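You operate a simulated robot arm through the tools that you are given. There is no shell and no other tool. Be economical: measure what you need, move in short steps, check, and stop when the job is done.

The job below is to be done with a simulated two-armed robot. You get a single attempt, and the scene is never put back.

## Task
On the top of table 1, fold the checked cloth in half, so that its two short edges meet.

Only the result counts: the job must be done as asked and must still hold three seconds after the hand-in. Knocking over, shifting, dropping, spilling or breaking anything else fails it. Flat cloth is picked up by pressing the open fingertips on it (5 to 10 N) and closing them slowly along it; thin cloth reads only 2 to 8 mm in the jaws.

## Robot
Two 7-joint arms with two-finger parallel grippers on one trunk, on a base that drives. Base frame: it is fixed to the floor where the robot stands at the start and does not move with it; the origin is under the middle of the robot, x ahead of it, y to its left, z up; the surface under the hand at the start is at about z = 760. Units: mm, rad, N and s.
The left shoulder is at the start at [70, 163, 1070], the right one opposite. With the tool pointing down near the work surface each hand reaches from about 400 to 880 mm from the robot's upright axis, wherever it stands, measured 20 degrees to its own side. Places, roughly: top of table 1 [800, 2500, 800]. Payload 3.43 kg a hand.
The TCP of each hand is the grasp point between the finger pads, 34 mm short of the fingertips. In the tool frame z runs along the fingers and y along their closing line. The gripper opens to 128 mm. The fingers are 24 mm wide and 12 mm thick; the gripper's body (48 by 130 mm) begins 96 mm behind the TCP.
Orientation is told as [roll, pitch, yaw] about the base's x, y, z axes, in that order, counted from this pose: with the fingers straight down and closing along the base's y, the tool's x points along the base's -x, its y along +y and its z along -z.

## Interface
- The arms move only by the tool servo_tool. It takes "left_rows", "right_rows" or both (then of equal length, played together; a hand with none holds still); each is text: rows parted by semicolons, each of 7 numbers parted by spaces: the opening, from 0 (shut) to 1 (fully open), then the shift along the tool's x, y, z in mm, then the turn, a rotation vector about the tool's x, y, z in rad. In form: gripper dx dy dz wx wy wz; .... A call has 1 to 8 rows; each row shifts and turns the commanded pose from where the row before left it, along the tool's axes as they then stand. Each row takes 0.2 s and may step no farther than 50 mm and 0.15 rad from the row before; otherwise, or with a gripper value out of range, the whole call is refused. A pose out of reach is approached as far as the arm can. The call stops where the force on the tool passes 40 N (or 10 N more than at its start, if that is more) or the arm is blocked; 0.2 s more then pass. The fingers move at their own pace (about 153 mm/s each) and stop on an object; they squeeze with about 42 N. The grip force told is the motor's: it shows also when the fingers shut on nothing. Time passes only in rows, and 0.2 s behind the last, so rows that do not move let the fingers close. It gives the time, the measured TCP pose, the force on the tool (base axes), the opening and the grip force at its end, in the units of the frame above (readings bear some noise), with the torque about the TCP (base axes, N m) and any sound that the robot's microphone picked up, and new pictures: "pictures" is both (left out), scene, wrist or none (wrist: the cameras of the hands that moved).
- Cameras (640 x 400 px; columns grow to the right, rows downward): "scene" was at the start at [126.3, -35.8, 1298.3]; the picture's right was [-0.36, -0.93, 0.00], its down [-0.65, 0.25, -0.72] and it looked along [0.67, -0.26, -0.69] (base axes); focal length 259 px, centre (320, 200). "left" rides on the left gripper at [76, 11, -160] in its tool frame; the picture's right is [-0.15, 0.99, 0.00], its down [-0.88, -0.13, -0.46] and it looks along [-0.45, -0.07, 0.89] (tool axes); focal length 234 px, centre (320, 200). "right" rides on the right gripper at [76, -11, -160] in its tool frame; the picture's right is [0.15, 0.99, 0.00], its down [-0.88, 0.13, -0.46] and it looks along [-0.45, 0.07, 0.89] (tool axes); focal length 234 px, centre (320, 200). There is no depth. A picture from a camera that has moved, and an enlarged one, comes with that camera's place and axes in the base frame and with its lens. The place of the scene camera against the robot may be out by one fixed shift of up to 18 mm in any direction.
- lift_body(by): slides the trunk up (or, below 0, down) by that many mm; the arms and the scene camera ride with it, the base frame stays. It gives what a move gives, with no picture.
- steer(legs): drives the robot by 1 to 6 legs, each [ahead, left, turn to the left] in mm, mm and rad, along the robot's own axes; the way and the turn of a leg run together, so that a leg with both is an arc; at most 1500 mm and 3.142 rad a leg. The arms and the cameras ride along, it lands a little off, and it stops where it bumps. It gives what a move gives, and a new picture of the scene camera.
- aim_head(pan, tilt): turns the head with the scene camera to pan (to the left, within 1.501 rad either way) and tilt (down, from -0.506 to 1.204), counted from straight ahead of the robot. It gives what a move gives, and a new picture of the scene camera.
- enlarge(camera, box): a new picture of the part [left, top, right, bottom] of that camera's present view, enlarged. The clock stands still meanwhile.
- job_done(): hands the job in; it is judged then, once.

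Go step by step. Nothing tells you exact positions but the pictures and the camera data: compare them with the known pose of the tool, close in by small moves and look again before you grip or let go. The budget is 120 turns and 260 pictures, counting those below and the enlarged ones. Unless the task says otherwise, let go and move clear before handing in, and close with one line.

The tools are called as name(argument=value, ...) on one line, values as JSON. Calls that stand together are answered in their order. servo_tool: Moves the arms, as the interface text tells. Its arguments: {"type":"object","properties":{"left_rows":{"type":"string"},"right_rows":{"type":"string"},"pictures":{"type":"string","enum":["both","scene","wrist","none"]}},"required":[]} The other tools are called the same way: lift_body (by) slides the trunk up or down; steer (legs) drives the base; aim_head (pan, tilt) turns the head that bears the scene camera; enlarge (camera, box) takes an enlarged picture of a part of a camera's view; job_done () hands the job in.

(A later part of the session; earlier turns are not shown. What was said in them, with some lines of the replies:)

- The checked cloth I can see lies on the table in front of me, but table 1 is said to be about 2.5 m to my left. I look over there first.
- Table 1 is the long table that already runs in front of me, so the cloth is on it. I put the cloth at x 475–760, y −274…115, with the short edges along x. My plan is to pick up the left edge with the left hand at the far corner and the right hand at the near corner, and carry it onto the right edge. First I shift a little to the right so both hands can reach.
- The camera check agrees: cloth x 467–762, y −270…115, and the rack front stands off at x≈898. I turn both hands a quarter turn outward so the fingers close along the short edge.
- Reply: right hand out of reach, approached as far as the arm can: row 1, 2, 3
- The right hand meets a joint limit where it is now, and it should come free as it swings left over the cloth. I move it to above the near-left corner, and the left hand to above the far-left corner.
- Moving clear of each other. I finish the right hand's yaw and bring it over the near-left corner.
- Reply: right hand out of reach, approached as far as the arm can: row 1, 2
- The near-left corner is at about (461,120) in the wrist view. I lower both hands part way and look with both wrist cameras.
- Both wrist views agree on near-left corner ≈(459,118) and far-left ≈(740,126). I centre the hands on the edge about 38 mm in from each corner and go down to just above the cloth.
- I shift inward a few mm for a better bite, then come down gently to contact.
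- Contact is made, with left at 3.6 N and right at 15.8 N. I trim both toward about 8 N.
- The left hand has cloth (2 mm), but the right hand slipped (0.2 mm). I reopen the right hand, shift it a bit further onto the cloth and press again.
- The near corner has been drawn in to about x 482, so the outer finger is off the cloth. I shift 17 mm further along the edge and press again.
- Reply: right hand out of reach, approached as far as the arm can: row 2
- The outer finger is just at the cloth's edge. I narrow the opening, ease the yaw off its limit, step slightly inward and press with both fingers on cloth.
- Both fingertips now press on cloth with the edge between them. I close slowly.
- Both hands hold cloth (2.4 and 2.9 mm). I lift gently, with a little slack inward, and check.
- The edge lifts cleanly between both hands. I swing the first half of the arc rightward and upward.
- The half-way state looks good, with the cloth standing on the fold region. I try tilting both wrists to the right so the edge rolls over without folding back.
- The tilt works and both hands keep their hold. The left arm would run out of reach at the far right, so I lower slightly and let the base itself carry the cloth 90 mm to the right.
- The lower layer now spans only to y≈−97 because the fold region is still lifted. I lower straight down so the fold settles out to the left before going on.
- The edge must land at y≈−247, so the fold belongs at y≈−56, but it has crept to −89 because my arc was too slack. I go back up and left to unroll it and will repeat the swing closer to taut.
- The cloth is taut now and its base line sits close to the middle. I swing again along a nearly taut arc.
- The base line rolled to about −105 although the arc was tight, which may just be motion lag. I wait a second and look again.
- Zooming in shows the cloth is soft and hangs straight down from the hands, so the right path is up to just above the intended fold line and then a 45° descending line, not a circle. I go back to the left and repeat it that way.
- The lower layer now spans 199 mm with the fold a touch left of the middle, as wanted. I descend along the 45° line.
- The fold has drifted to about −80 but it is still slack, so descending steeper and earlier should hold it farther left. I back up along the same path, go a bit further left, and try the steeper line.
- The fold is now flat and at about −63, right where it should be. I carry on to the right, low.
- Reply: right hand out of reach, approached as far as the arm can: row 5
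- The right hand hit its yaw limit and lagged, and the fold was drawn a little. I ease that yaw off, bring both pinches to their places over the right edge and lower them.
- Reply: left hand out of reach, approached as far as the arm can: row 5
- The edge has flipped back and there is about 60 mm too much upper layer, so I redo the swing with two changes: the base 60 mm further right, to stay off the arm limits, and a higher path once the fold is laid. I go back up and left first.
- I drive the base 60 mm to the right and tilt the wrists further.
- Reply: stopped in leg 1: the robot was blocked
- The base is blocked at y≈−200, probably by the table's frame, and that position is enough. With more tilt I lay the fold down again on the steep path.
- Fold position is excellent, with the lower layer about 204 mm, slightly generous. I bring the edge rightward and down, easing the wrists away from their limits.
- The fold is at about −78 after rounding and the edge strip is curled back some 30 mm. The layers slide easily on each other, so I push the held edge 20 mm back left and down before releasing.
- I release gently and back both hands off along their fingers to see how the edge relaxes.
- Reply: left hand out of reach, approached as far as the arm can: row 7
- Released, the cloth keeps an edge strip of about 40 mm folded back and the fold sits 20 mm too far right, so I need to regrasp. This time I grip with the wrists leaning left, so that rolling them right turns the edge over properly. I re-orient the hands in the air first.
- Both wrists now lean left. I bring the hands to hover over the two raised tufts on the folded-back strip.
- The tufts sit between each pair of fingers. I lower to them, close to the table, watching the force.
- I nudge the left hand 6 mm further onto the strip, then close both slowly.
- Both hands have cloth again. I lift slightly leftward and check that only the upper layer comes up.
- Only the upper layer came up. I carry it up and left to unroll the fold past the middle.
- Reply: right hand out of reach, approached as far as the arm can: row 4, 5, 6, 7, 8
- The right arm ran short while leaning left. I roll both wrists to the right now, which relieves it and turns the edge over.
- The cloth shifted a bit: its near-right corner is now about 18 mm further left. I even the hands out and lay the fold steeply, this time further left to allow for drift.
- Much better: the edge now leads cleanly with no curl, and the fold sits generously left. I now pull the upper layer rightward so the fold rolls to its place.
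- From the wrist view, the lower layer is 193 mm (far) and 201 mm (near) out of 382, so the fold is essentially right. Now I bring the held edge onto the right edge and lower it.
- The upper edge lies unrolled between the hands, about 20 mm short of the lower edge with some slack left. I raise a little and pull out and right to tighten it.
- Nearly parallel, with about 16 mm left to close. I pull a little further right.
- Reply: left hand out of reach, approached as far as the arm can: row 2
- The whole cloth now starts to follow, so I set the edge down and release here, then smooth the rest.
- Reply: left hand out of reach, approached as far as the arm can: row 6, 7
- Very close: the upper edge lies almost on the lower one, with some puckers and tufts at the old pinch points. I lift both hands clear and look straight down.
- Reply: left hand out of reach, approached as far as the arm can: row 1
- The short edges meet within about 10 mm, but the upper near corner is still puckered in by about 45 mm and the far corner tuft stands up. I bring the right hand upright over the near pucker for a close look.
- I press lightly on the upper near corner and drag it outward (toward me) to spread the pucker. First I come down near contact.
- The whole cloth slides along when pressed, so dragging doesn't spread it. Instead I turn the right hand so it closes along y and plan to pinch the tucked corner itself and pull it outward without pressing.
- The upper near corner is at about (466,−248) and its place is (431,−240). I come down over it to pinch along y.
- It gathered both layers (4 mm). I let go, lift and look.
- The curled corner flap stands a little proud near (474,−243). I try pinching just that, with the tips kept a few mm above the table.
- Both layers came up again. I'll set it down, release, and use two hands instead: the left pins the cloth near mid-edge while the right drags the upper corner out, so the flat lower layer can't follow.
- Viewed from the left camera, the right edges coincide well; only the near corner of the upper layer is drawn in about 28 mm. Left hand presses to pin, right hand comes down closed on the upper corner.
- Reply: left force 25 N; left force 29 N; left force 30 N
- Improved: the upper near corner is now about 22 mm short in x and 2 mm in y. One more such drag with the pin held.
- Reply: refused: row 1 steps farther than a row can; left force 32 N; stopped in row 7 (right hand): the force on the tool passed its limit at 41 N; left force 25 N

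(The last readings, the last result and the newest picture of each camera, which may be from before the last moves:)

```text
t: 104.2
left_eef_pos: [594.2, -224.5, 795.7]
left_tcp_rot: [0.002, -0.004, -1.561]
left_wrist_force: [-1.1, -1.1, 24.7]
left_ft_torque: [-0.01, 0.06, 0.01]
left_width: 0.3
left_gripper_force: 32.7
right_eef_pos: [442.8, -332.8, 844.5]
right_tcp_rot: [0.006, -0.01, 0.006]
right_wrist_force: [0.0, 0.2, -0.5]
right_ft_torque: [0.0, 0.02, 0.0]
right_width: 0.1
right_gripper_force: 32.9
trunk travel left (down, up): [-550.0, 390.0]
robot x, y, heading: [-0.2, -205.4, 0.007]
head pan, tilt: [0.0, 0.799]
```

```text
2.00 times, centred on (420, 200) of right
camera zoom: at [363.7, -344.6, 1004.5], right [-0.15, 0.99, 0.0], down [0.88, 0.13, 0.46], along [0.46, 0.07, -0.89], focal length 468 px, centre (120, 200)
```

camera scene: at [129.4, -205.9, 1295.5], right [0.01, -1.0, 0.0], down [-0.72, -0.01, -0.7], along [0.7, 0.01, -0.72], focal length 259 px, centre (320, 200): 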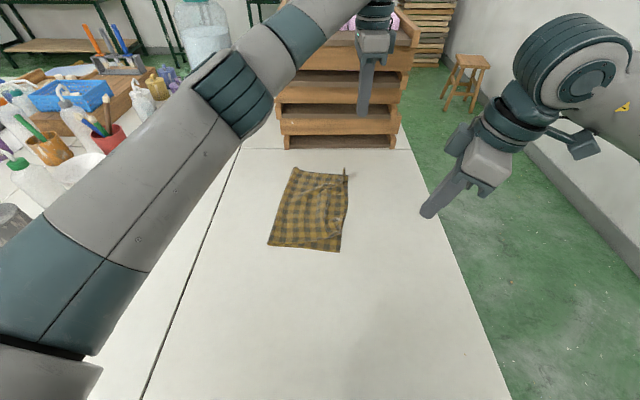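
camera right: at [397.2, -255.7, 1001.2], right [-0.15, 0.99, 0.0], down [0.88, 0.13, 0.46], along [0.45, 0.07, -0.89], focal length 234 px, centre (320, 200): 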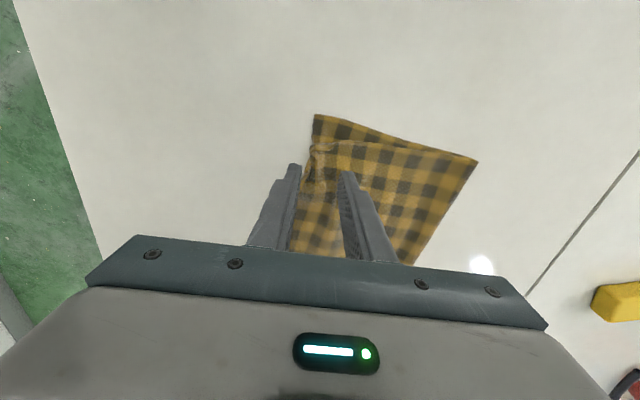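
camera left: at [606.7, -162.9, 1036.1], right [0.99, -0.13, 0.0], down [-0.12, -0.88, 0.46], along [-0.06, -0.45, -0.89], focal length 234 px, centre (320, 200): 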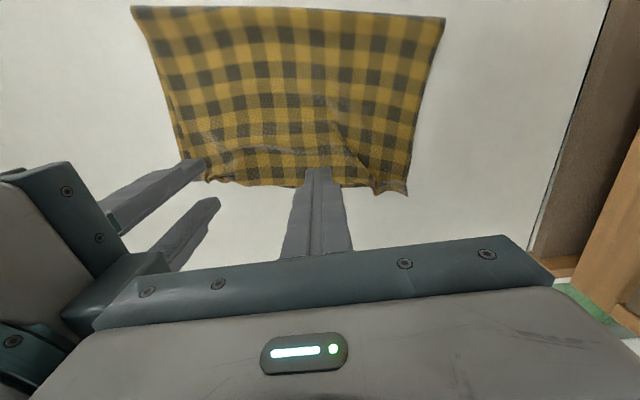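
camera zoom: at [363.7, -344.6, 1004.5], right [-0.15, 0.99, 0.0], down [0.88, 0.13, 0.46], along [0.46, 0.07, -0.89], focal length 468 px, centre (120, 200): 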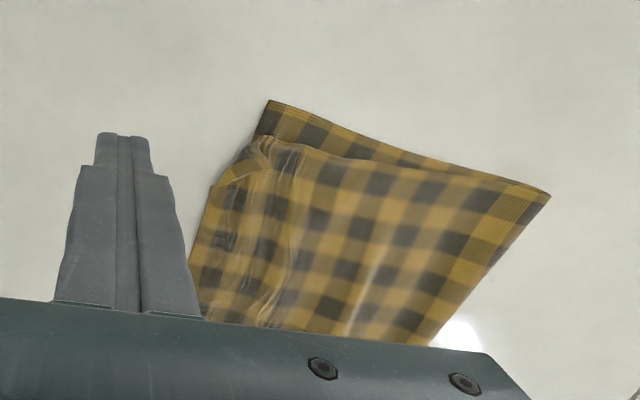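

The near corner is now within about 20 mm and the edges along the side coincide. I lift the left hand and look at the far corner.

servo_tool(left_rows="0 0 0 -20 0 0 0; 0 30 0 -40 0 0 0; 0 40 0 -20 0 0 0; 0 0 0 0 0 0 0", right_rows="0 0 -30 -20 0 0 0; 0 0 -30 0 0 0 0; 0 0 0 0 0 0 0; 0 0 0 0 0 0 0", pictures="none")

enlarge(camera="scene", box=[240, 160, 380, 275])

enlarge(camera="left", box=[140, 40, 500, 265])

```text
t: 105.2
left_eef_pos: [595.7, -158.5, 874.4]
left_tcp_rot: [-0.004, 0.0, -1.56]
left_wrist_force: [0.6, -1.1, 0.0]
left_ft_torque: [0.04, -0.02, -0.03]
left_width: 0.0
left_gripper_force: 33.1
right_eef_pos: [441.8, -394.7, 864.1]
right_tcp_rot: [0.006, -0.008, 0.003]
right_wrist_force: [0.7, -0.6, -0.1]
right_ft_torque: [0.05, -0.01, -0.01]
right_width: 0.0
right_gripper_force: 33.0
trunk travel left (down, up): [-550.0, 390.0]
robot x, y, heading: [-1.9, -204.5, 0.011]
head pan, tilt: [0.0, 0.799]
```

```text
3.48 times, centred on (310, 218) of scene
camera zoom: at [128.5, -209.8, 1295.6], right [0.01, -1.0, 0.0], down [-0.72, -0.01, -0.7], along [0.7, 0.01, -0.72], focal length 901 px, centre (355, 139)
```

zoom: 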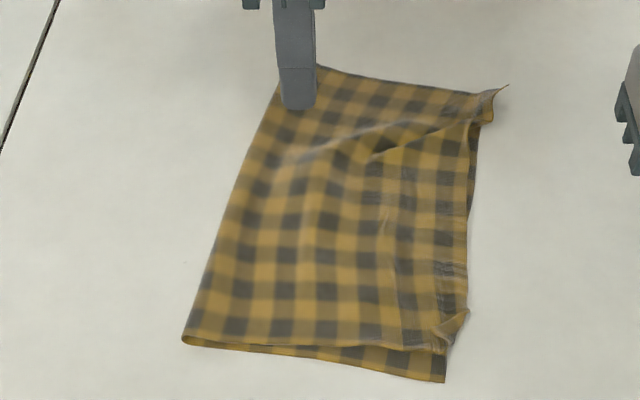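

```text
1.78 times, centred on (320, 152) of left
camera zoom: at [605.9, -80.7, 1033.6], right [0.99, -0.14, 0.0], down [-0.12, -0.88, 0.46], along [-0.06, -0.45, -0.89], focal length 416 px, centre (320, 284)
```

zoom: 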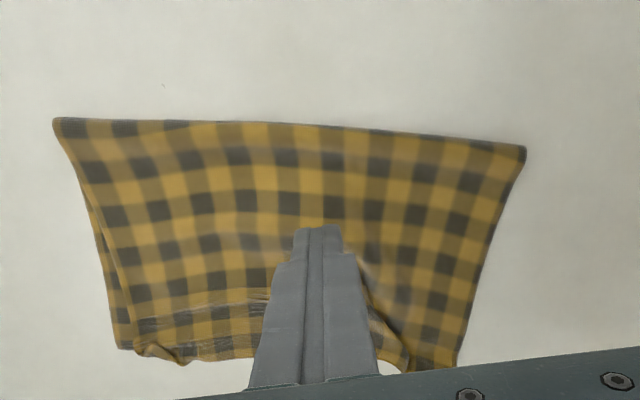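

The layers match well; just the far corner tuft sticks out to the right. I move the left hand over to see and press it flat.

servo_tool(left_rows="0 -20 30 0 0 0 0; 0 -20 30 0 0 0 0; 0 -20 30 0 0 0 0; 0 -20 0 0 0 0 0; 0 0 0 0 0 0 0", pictures="wrist")

enlarge(camera="left", box=[180, 40, 420, 240])

```text
t: 106.4
left_eef_pos: [686.2, -233.4, 874.2]
left_tcp_rot: [-0.002, -0.002, -1.559]
left_wrist_force: [-0.1, -0.3, -0.4]
left_ft_torque: [0.01, 0.0, -0.02]
left_width: 0.3
left_gripper_force: 32.9
right_eef_pos: [441.3, -394.0, 864.1]
right_tcp_rot: [0.006, -0.005, 0.006]
right_wrist_force: [0.3, -0.4, 0.0]
right_ft_torque: [0.02, -0.02, 0.02]
right_width: 0.0
right_gripper_force: 33.2
trunk travel left (down, up): [-550.0, 390.0]
robot x, y, heading: [0.1, -200.8, 0.012]
head pan, tilt: [0.0, 0.799]
camera left: at [694.6, -156.2, 1033.0], right [0.99, -0.14, 0.0], down [-0.12, -0.88, 0.46], along [-0.06, -0.45, -0.89], focal length 234 px, centre (320, 200)
```

left: 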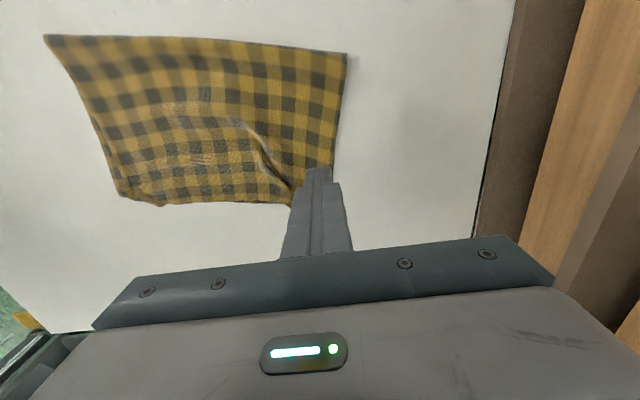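

```text
2.00 times, centred on (300, 140) of left
camera zoom: at [694.6, -156.2, 1033.0], right [0.99, -0.14, 0.0], down [-0.12, -0.88, 0.46], along [-0.06, -0.45, -0.89], focal length 468 px, centre (360, 320)
```

zoom: 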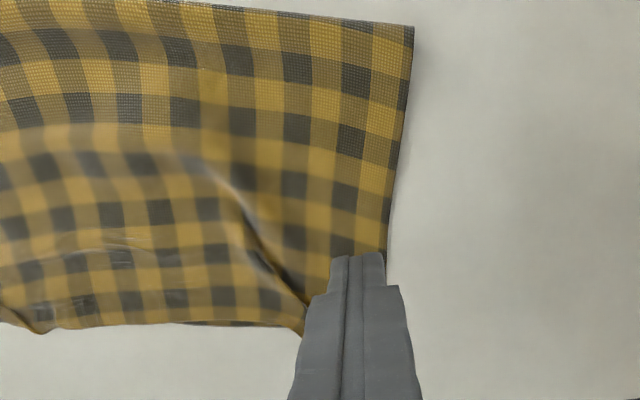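

The far pucker sits at about (642,−283), with the corner near (700,−285). I use the same trick mirrored: right hand pins near mid-edge, left drags the upper far corner outward.

servo_tool(left_rows="0 -22 -14 0 0 0 0; 0 -22 -14 0 0 0 0; 0 0 0 35 0 0 0; 0 0 0 28 0 0 0; 0 0 0 5 0 0 0; 0 0 0 3 0 0 0; 0 0 0 0 0 0 0", right_rows="0 -25 33 0 0 0 0; 0 -25 33 0 0 0 0; 0 -25 33 0 0 0 0; 0 -24 33 15 0 0 0; 0 0 0 35 0 0 0; 0 0 0 16 0 0 0; 0 0 0 2 0 0 0", pictures="none")

enlarge(camera="left", box=[180, 40, 420, 240])

```text
t: 108.0
left_eef_pos: [659.2, -278.6, 803.6]
left_tcp_rot: [-0.002, -0.003, -1.561]
left_wrist_force: [1.1, -0.2, -0.1]
left_ft_torque: [0.0, 0.02, -0.01]
left_width: 0.2
left_gripper_force: 32.9
right_eef_pos: [541.2, -263.2, 797.7]
right_tcp_rot: [0.005, -0.007, 0.006]
right_wrist_force: [1.0, 0.1, 0.9]
right_ft_torque: [-0.01, -0.02, 0.01]
right_width: 0.0
right_gripper_force: 33.2
trunk travel left (down, up): [-550.0, 390.0]
robot x, y, heading: [-4.7, -205.8, 0.01]
head pan, tilt: [0.0, 0.799]
```

```text
2.00 times, centred on (300, 140) of left
camera zoom: at [667.8, -201.6, 962.9], right [0.99, -0.14, 0.0], down [-0.12, -0.88, 0.46], along [-0.06, -0.45, -0.89], focal length 468 px, centre (360, 320)
```

zoom: 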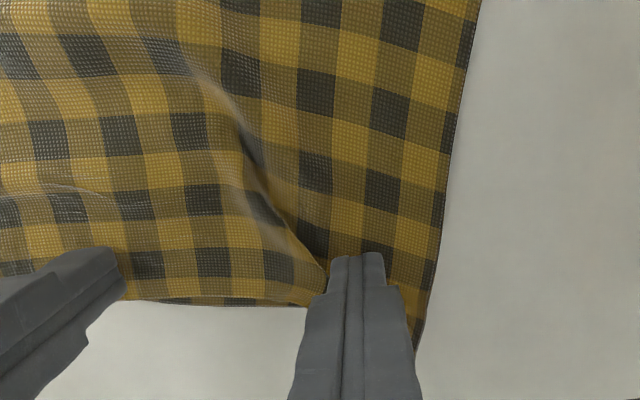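

servo_tool(left_rows="0 0 0 3 0 0 0; 0 0 0 2 0 0 0; 0 0 0 1 0 0 0; 0 0 0 0 0 0 0", right_rows="0 -2 6 1 0 0 0; 0 0 0 0.7 0 0 0; 0 0 0 0.7 0 0 0; 0 0 0 0 0 0 0", pictures="none")

```text
t: 109.0
left_eef_pos: [657.7, -278.9, 797.7]
left_tcp_rot: [0.0, -0.004, -1.561]
left_wrist_force: [-0.1, 0.7, 0.3]
left_ft_torque: [0.01, -0.03, 0.01]
left_width: 0.0
left_gripper_force: 33.4
right_eef_pos: [544.0, -256.4, 796.7]
right_tcp_rot: [0.005, -0.008, 0.006]
right_wrist_force: [1.4, -3.7, 17.8]
right_ft_torque: [-0.24, -0.02, 0.02]
right_width: 0.1
right_gripper_force: 33.3
trunk travel left (down, up): [-550.0, 390.0]
robot x, y, heading: [3.1, -204.7, 0.011]
head pan, tilt: [0.0, 0.799]
```

servo_tool(left_rows="0 0 0 1 0 0 0; 0 0 0 0.7 0 0 0; 0 0 6 0 0 0 0; 0 0 6 0 0 0 0; 0 0 6 0 0 0 0; 0 0 6 0 0 0 0; 0 0 0 0 0 0 0", pictures="none")

enlarge(camera="left", box=[180, 40, 420, 240])

```text
t: 110.6
left_eef_pos: [681.3, -278.2, 796.8]
left_tcp_rot: [0.0, -0.003, -1.561]
left_wrist_force: [-3.9, -0.4, 5.4]
left_ft_torque: [0.0, 0.12, -0.02]
left_width: 0.0
left_gripper_force: 33.2
right_eef_pos: [543.3, -256.8, 796.1]
right_tcp_rot: [0.004, -0.007, 0.004]
right_wrist_force: [7.3, -2.4, 22.7]
right_ft_torque: [-0.26, -0.15, 0.03]
right_width: 0.2
right_gripper_force: 33.4
trunk travel left (down, up): [-550.0, 390.0]
robot x, y, heading: [-2.3, -203.4, 0.008]
head pan, tilt: [0.0, 0.799]
```

```text
2.00 times, centred on (300, 140) of left
camera zoom: at [690.6, -201.7, 955.4], right [0.99, -0.14, 0.0], down [-0.12, -0.88, 0.46], along [-0.06, -0.45, -0.89], focal length 468 px, centre (360, 320)
```

zoom: 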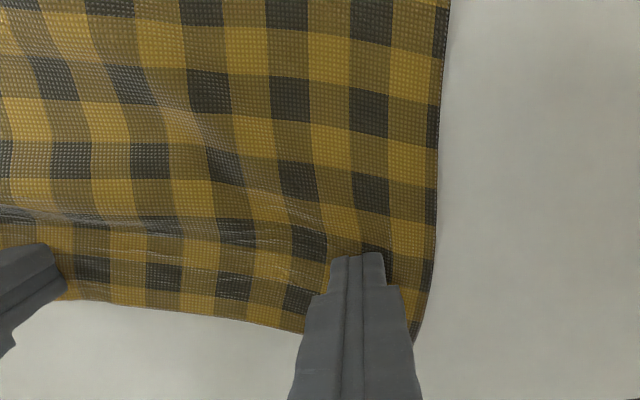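

The far wrinkle smoothed out nicely. I lift both hands straight up and away and check the whole.

servo_tool(left_rows="0 0 0 -15 0 0 0; 0 0 0 -45 0 0 0; 0 45 0 -20 0 0 0; 0 45 0 -20 0 0 0; 0 45 0 -20 0 0 0; 0 45 0 -20 0 0 0; 0 0 0 0 0 0 0", right_rows="0 0 0 -15 0 0 0; 0 0 0 -45 0 0 0; 0 20 -40 -20 0 0 0; 0 20 -40 -20 0 0 0; 0 20 -40 -20 0 0 0; 0 20 -40 -20 0 0 0; 0 0 0 0 0 0 0", pictures="both")

enlarge(camera="scene", box=[240, 160, 380, 275])

enlarge(camera="right", box=[300, 60, 640, 300])

```text
t: 112.2
left_eef_pos: [683.3, -97.3, 934.9]
left_tcp_rot: [-0.004, -0.001, -1.56]
left_wrist_force: [0.6, -0.1, 0.2]
left_ft_torque: [0.0, 0.0, -0.05]
left_width: 0.1
left_gripper_force: 32.9
right_eef_pos: [464.2, -418.5, 933.3]
right_tcp_rot: [0.006, -0.004, 0.004]
right_wrist_force: [-1.1, 0.2, -0.5]
right_ft_torque: [-0.01, -0.01, 0.02]
right_width: 0.2
right_gripper_force: 32.9
trunk travel left (down, up): [-550.0, 390.0]
robot x, y, heading: [-6.0, -201.8, 0.01]
head pan, tilt: [0.0, 0.799]
camera scene: at [129.7, -208.4, 1295.5], right [0.01, -1.0, 0.0], down [-0.72, -0.01, -0.7], along [0.7, 0.01, -0.72], focal length 259 px, centre (320, 200)
camera right: at [386.5, -429.9, 1092.4], right [-0.15, 0.99, 0.0], down [0.88, 0.13, 0.46], along [0.45, 0.07, -0.89], focal length 234 px, centre (320, 200)
camera left: at [693.2, -21.1, 1094.0], right [0.99, -0.14, 0.0], down [-0.12, -0.88, 0.46], along [-0.07, -0.45, -0.89], focal length 234 px, centre (320, 200)
```

scene: 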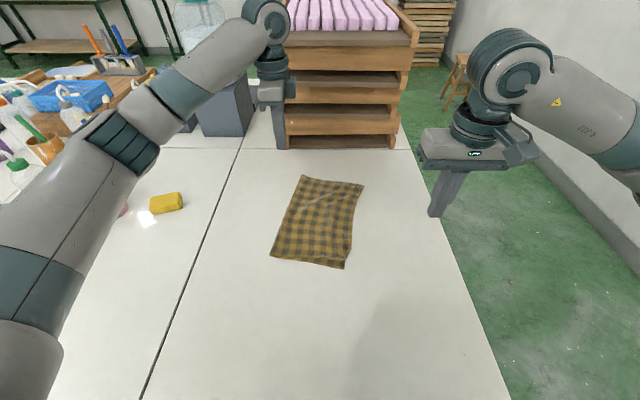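
right: 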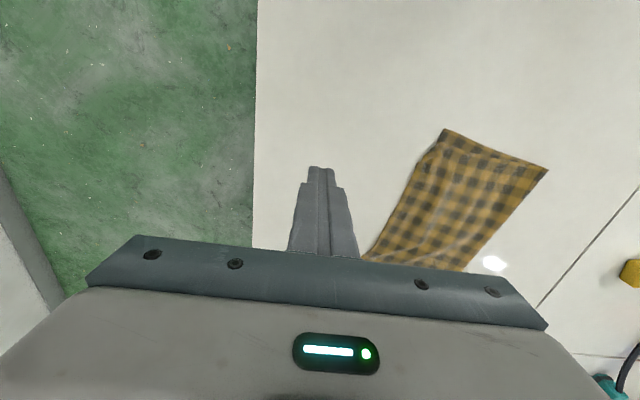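
left: 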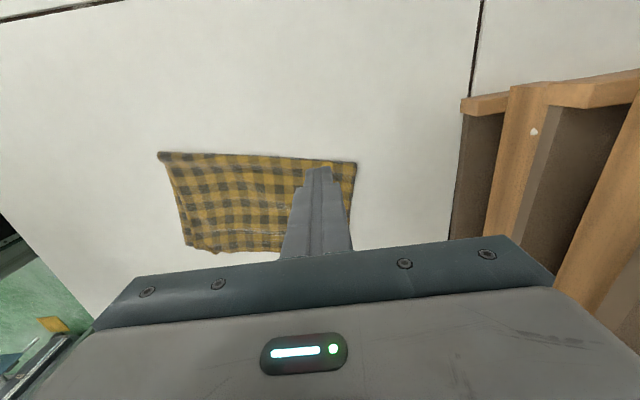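

```text
3.48 times, centred on (310, 218) of scene
camera zoom: at [129.7, -208.4, 1295.5], right [0.01, -1.0, 0.0], down [-0.72, -0.01, -0.7], along [0.7, 0.01, -0.72], focal length 901 px, centre (355, 139)
```

zoom: 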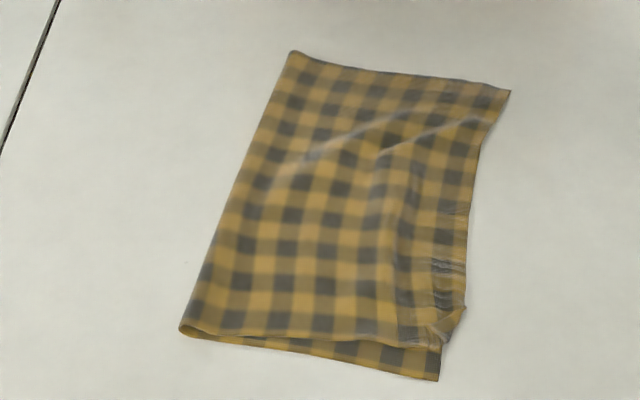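

```text
1.67 times, centred on (470, 180) of right
camera zoom: at [386.5, -429.9, 1092.4], right [-0.15, 0.99, 0.0], down [0.88, 0.13, 0.46], along [0.45, 0.07, -0.89], focal length 390 px, centre (70, 233)
```

zoom: 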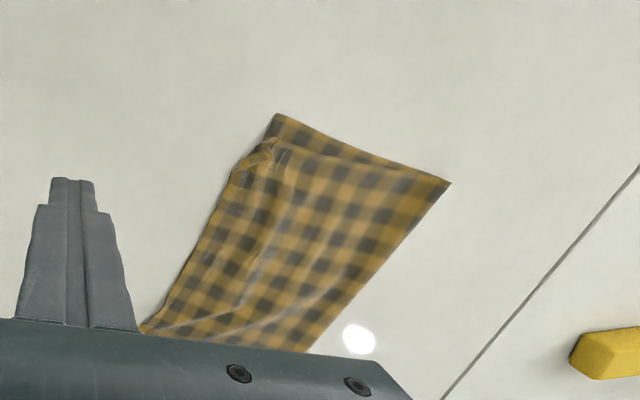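

Very good now. One more outward drag for the near corner's dog-ear: left pins, right comes down on the flap.

servo_tool(left_rows="0 -32 -21 20 0 0 0; 0 -32 -21 20 0 0 0; 0 -32 -21 20 0 0 0; 0 -32 -21 20 0 0 0; 0 -30 -19 20 0 0 0; 0 0 0 25 0 0 0; 0 0 0 9 0 0 0; 0 0 0 2 0 0 0", right_rows="0 0 40 15 0 0 0; 0 0 40 15 0 0 0; 0 0 40 15 0 0 0; 0 0 40 15 0 0 0; 0 1 0 30 0 0 0; 0 1 0 30 0 0 0; 0 0 0 9 0 0 0; 0 0 0 0 0 0 0", pictures="none")

enlarge(camera="right", box=[220, 60, 500, 260])

```text
t: 114.0
left_eef_pos: [580.8, -256.4, 798.3]
left_tcp_rot: [-0.004, -0.004, -1.561]
left_wrist_force: [-0.2, 0.3, 0.8]
left_ft_torque: [-0.01, -0.02, 0.02]
left_width: 0.0
left_gripper_force: 33.2
right_eef_pos: [463.5, -256.4, 805.7]
right_tcp_rot: [0.006, -0.003, 0.004]
right_wrist_force: [-0.6, -0.2, -0.1]
right_ft_torque: [-0.04, 0.02, 0.0]
right_width: 0.0
right_gripper_force: 33.2
trunk travel left (down, up): [-550.0, 390.0]
robot x, y, heading: [1.5, -202.4, 0.011]
head pan, tilt: [0.0, 0.799]
```

```text
2.00 times, centred on (360, 160) of right
camera zoom: at [386.3, -267.8, 964.3], right [-0.15, 0.99, 0.0], down [0.88, 0.13, 0.46], along [0.46, 0.07, -0.89], focal length 468 px, centre (240, 280)
```

zoom: 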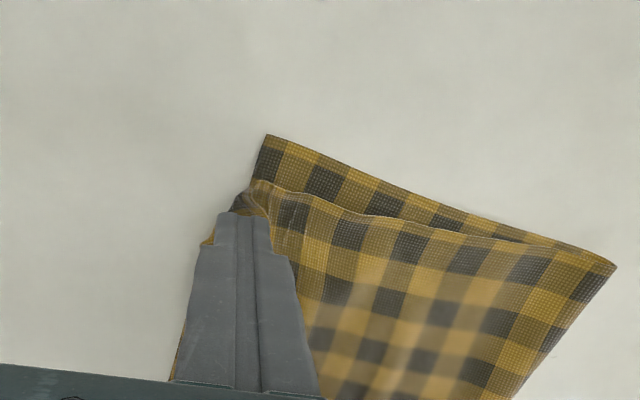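

servo_tool(left_rows="0 0 0 1 0 0 0; 0 0 0 1 0 0 0; 0 0 0 1 0 0 0; 0 0 0 0 0 0 0", right_rows="0 0 4 4 0 0 0; 0 0 0 2 0 0 0; 0 0 0 1 0 0 0; 0 0 0 0 0 0 0", pictures="none")

```text
t: 115.0
left_eef_pos: [579.3, -257.2, 796.3]
left_tcp_rot: [-0.001, -0.002, -1.56]
left_wrist_force: [-0.3, 1.1, 3.2]
left_ft_torque: [0.01, -0.02, -0.01]
left_width: 0.3
left_gripper_force: 32.9
right_eef_pos: [460.8, -251.7, 799.8]
right_tcp_rot: [0.004, -0.006, 0.005]
right_wrist_force: [0.6, -0.7, 1.4]
right_ft_torque: [0.01, -0.08, 0.02]
right_width: 0.2
right_gripper_force: 32.1
trunk travel left (down, up): [-550.0, 390.0]
robot x, y, heading: [2.2, -206.8, 0.012]
head pan, tilt: [0.0, 0.799]
```

servo_tool(left_rows="0 0 0 1 0 0 0; 0 0 0 0.5 0 0 0; 0 0 0 0 0 0 0; 0 0 0 0 0 0 0; 0 0 0 0 0 0 0; 0 0 0 0 0 0 0; 0 0 0 0 0 0 0; 0 0 0 0 0 0 0", right_rows="0 0 0 1 0 0 0; 0 0 0 0.5 0 0 0; 0 6 0.7 0.2 0 0 0; 0 6 0.7 0 0 0 0; 0 6 0.7 0 0 0 0; 0 6 0.7 0 0 0 0; 0 4 0 0 0 0 0; 0 0 0 0 0 0 0", pictures="none")

servo_tool(left_rows="0 0 0 0 0 0 0; 0 0 0 0 0 0 0; 0 0 0 0 0 0 0; 0 0 0 -15 0 0 0; 0 0 0 -40 0 0 0; 0 45 0 -20 0 0 0; 0 45 0 -20 0 0 0", right_rows="0 0 0 -15 0 0 0; 0 0 0 -40 0 0 0; 0 0 -45 0 0 0 0; 0 0 -45 0 0 0 0; 0 0 -45 -10 0 0 0; 0 0 -20 0 0 0 0; 0 0 0 0 0 0 0", pictures="none")

enlarge(camera="scene", box=[240, 160, 380, 275])

enlarge(camera="right", box=[300, 60, 640, 300])

```text
t: 116.8
left_eef_pos: [578.3, -258.9, 795.9]
left_tcp_rot: [-0.001, -0.003, -1.56]
left_wrist_force: [1.9, -0.6, 17.0]
left_ft_torque: [-0.05, -0.02, 0.0]
left_width: 0.2
left_gripper_force: 32.8
right_eef_pos: [432.6, -251.2, 795.5]
right_tcp_rot: [0.004, -0.005, 0.005]
right_wrist_force: [2.7, -0.6, 5.2]
right_ft_torque: [0.02, -0.15, -0.02]
right_width: 0.0
right_gripper_force: 33.1
trunk travel left (down, up): [-550.0, 390.0]
robot x, y, heading: [-5.6, -206.0, 0.017]
head pan, tilt: [0.0, 0.799]
```

```text
t: 118.4
left_eef_pos: [577.9, -165.8, 888.0]
left_tcp_rot: [-0.002, -0.002, -1.56]
left_wrist_force: [-0.5, -0.9, 0.2]
left_ft_torque: [-0.01, 0.02, -0.03]
left_width: 0.0
left_gripper_force: 32.1
right_eef_pos: [431.6, -405.8, 860.2]
right_tcp_rot: [0.004, -0.008, 0.005]
right_wrist_force: [-0.1, 0.0, 0.4]
right_ft_torque: [-0.02, 0.0, 0.01]
right_width: 0.0
right_gripper_force: 32.9
trunk travel left (down, up): [-550.0, 390.0]
robot x, y, heading: [0.4, -203.0, 0.012]
head pan, tilt: [0.0, 0.799]
```

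```text
3.48 times, centred on (310, 218) of scene
camera zoom: at [127.8, -207.2, 1295.7], right [0.01, -1.0, 0.0], down [-0.72, -0.01, -0.7], along [0.7, 0.01, -0.72], focal length 901 px, centre (355, 139)
```

zoom: 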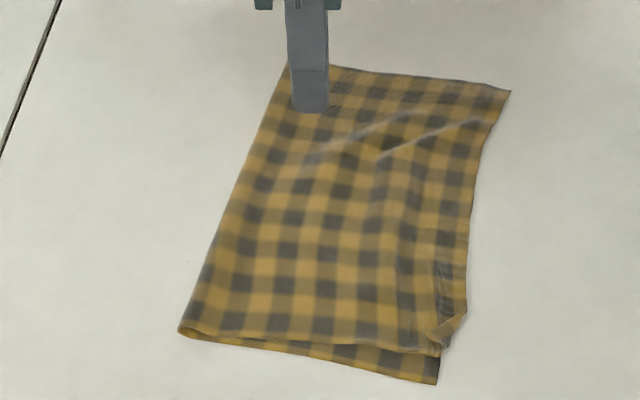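

```text
1.67 times, centred on (470, 180) of right
camera zoom: at [354.4, -417.4, 1020.3], right [-0.15, 0.99, 0.0], down [0.88, 0.13, 0.46], along [0.46, 0.07, -0.89], focal length 390 px, centre (70, 233)
```

zoom: 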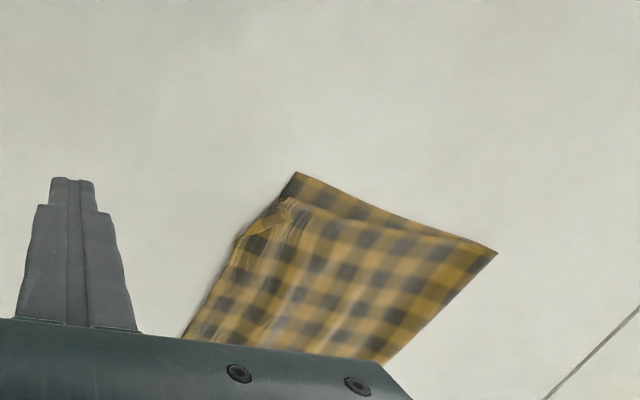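

The fold is good: the short edges lie together along their length, and only a small dog-ear remains at the near corner. I raise the hands clear and do a last check.

servo_tool(left_rows="0.3 0 0 -40 0 0 0; 0.3 40 0 -25 0 0 0; 0.3 45 0 0 0 0 0; 0.3 45 0 0 0 0 0; 0.3 45 0 0 0 0 0; 0.3 0 0 0 0 0 0; 0.3 0 0 0 0 0 0", right_rows="0.3 0 0 -40 0 0 0; 0.3 0 0 -25 0 0 0; 0.3 0 0 0 0 0 0; 0.3 0 0 0 0 0 0; 0.3 0 0 0 0 0 0; 0.3 0 0 0 0 0 0; 0.3 0 0 0 0 0 0", pictures="scene")

enlarge(camera="scene", box=[250, 165, 380, 275])

```text
t: 120.0
left_eef_pos: [576.5, 7.5, 954.2]
left_tcp_rot: [-0.003, -0.003, -1.56]
left_wrist_force: [-0.3, -0.1, -0.3]
left_ft_torque: [-0.01, -0.01, 0.03]
left_width: 38.3
left_gripper_force: 0.1
right_eef_pos: [432.2, -406.3, 925.9]
right_tcp_rot: [0.005, -0.007, 0.005]
right_wrist_force: [0.5, 0.4, -0.3]
right_ft_torque: [-0.03, 0.0, 0.02]
right_width: 38.6
right_gripper_force: 0.0
trunk travel left (down, up): [-550.0, 390.0]
robot x, y, heading: [-2.9, -201.9, 0.012]
head pan, tilt: [0.0, 0.799]
camera scene: at [128.4, -207.6, 1295.7], right [0.01, -1.0, 0.0], down [-0.72, -0.01, -0.7], along [0.7, 0.01, -0.72], focal length 259 px, centre (320, 200)
```

scene: 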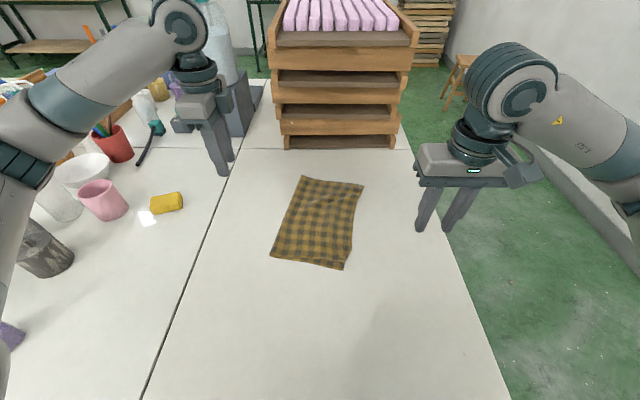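

```text
3.64 times, centred on (315, 220) of scene
camera zoom: at [128.4, -207.6, 1295.7], right [0.01, -1.0, 0.0], down [-0.72, -0.01, -0.7], along [0.7, 0.01, -0.72], focal length 942 px, centre (338, 127)
```

zoom: 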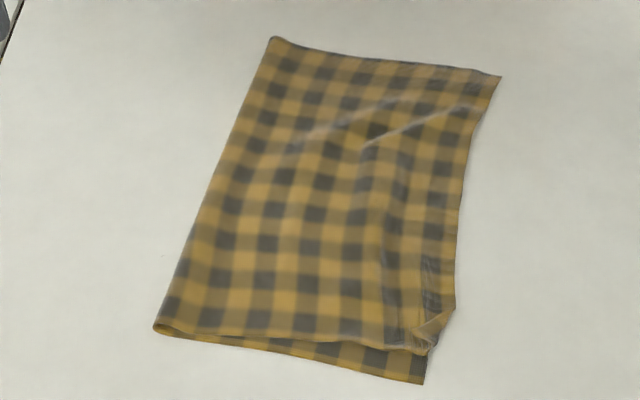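

The cloth lies folded in half with its short edges together. The hands are clear and nothing else has moved, so I hand it in.

job_done()

```text
The job is handed in.
```

I folded the checked cloth in half on table 1, with its short edges lying together to within about 10 mm by eye. A small dog-ear remains at the near corner, where the upper layer falls about 20 mm short. Nothing else on the table was moved.
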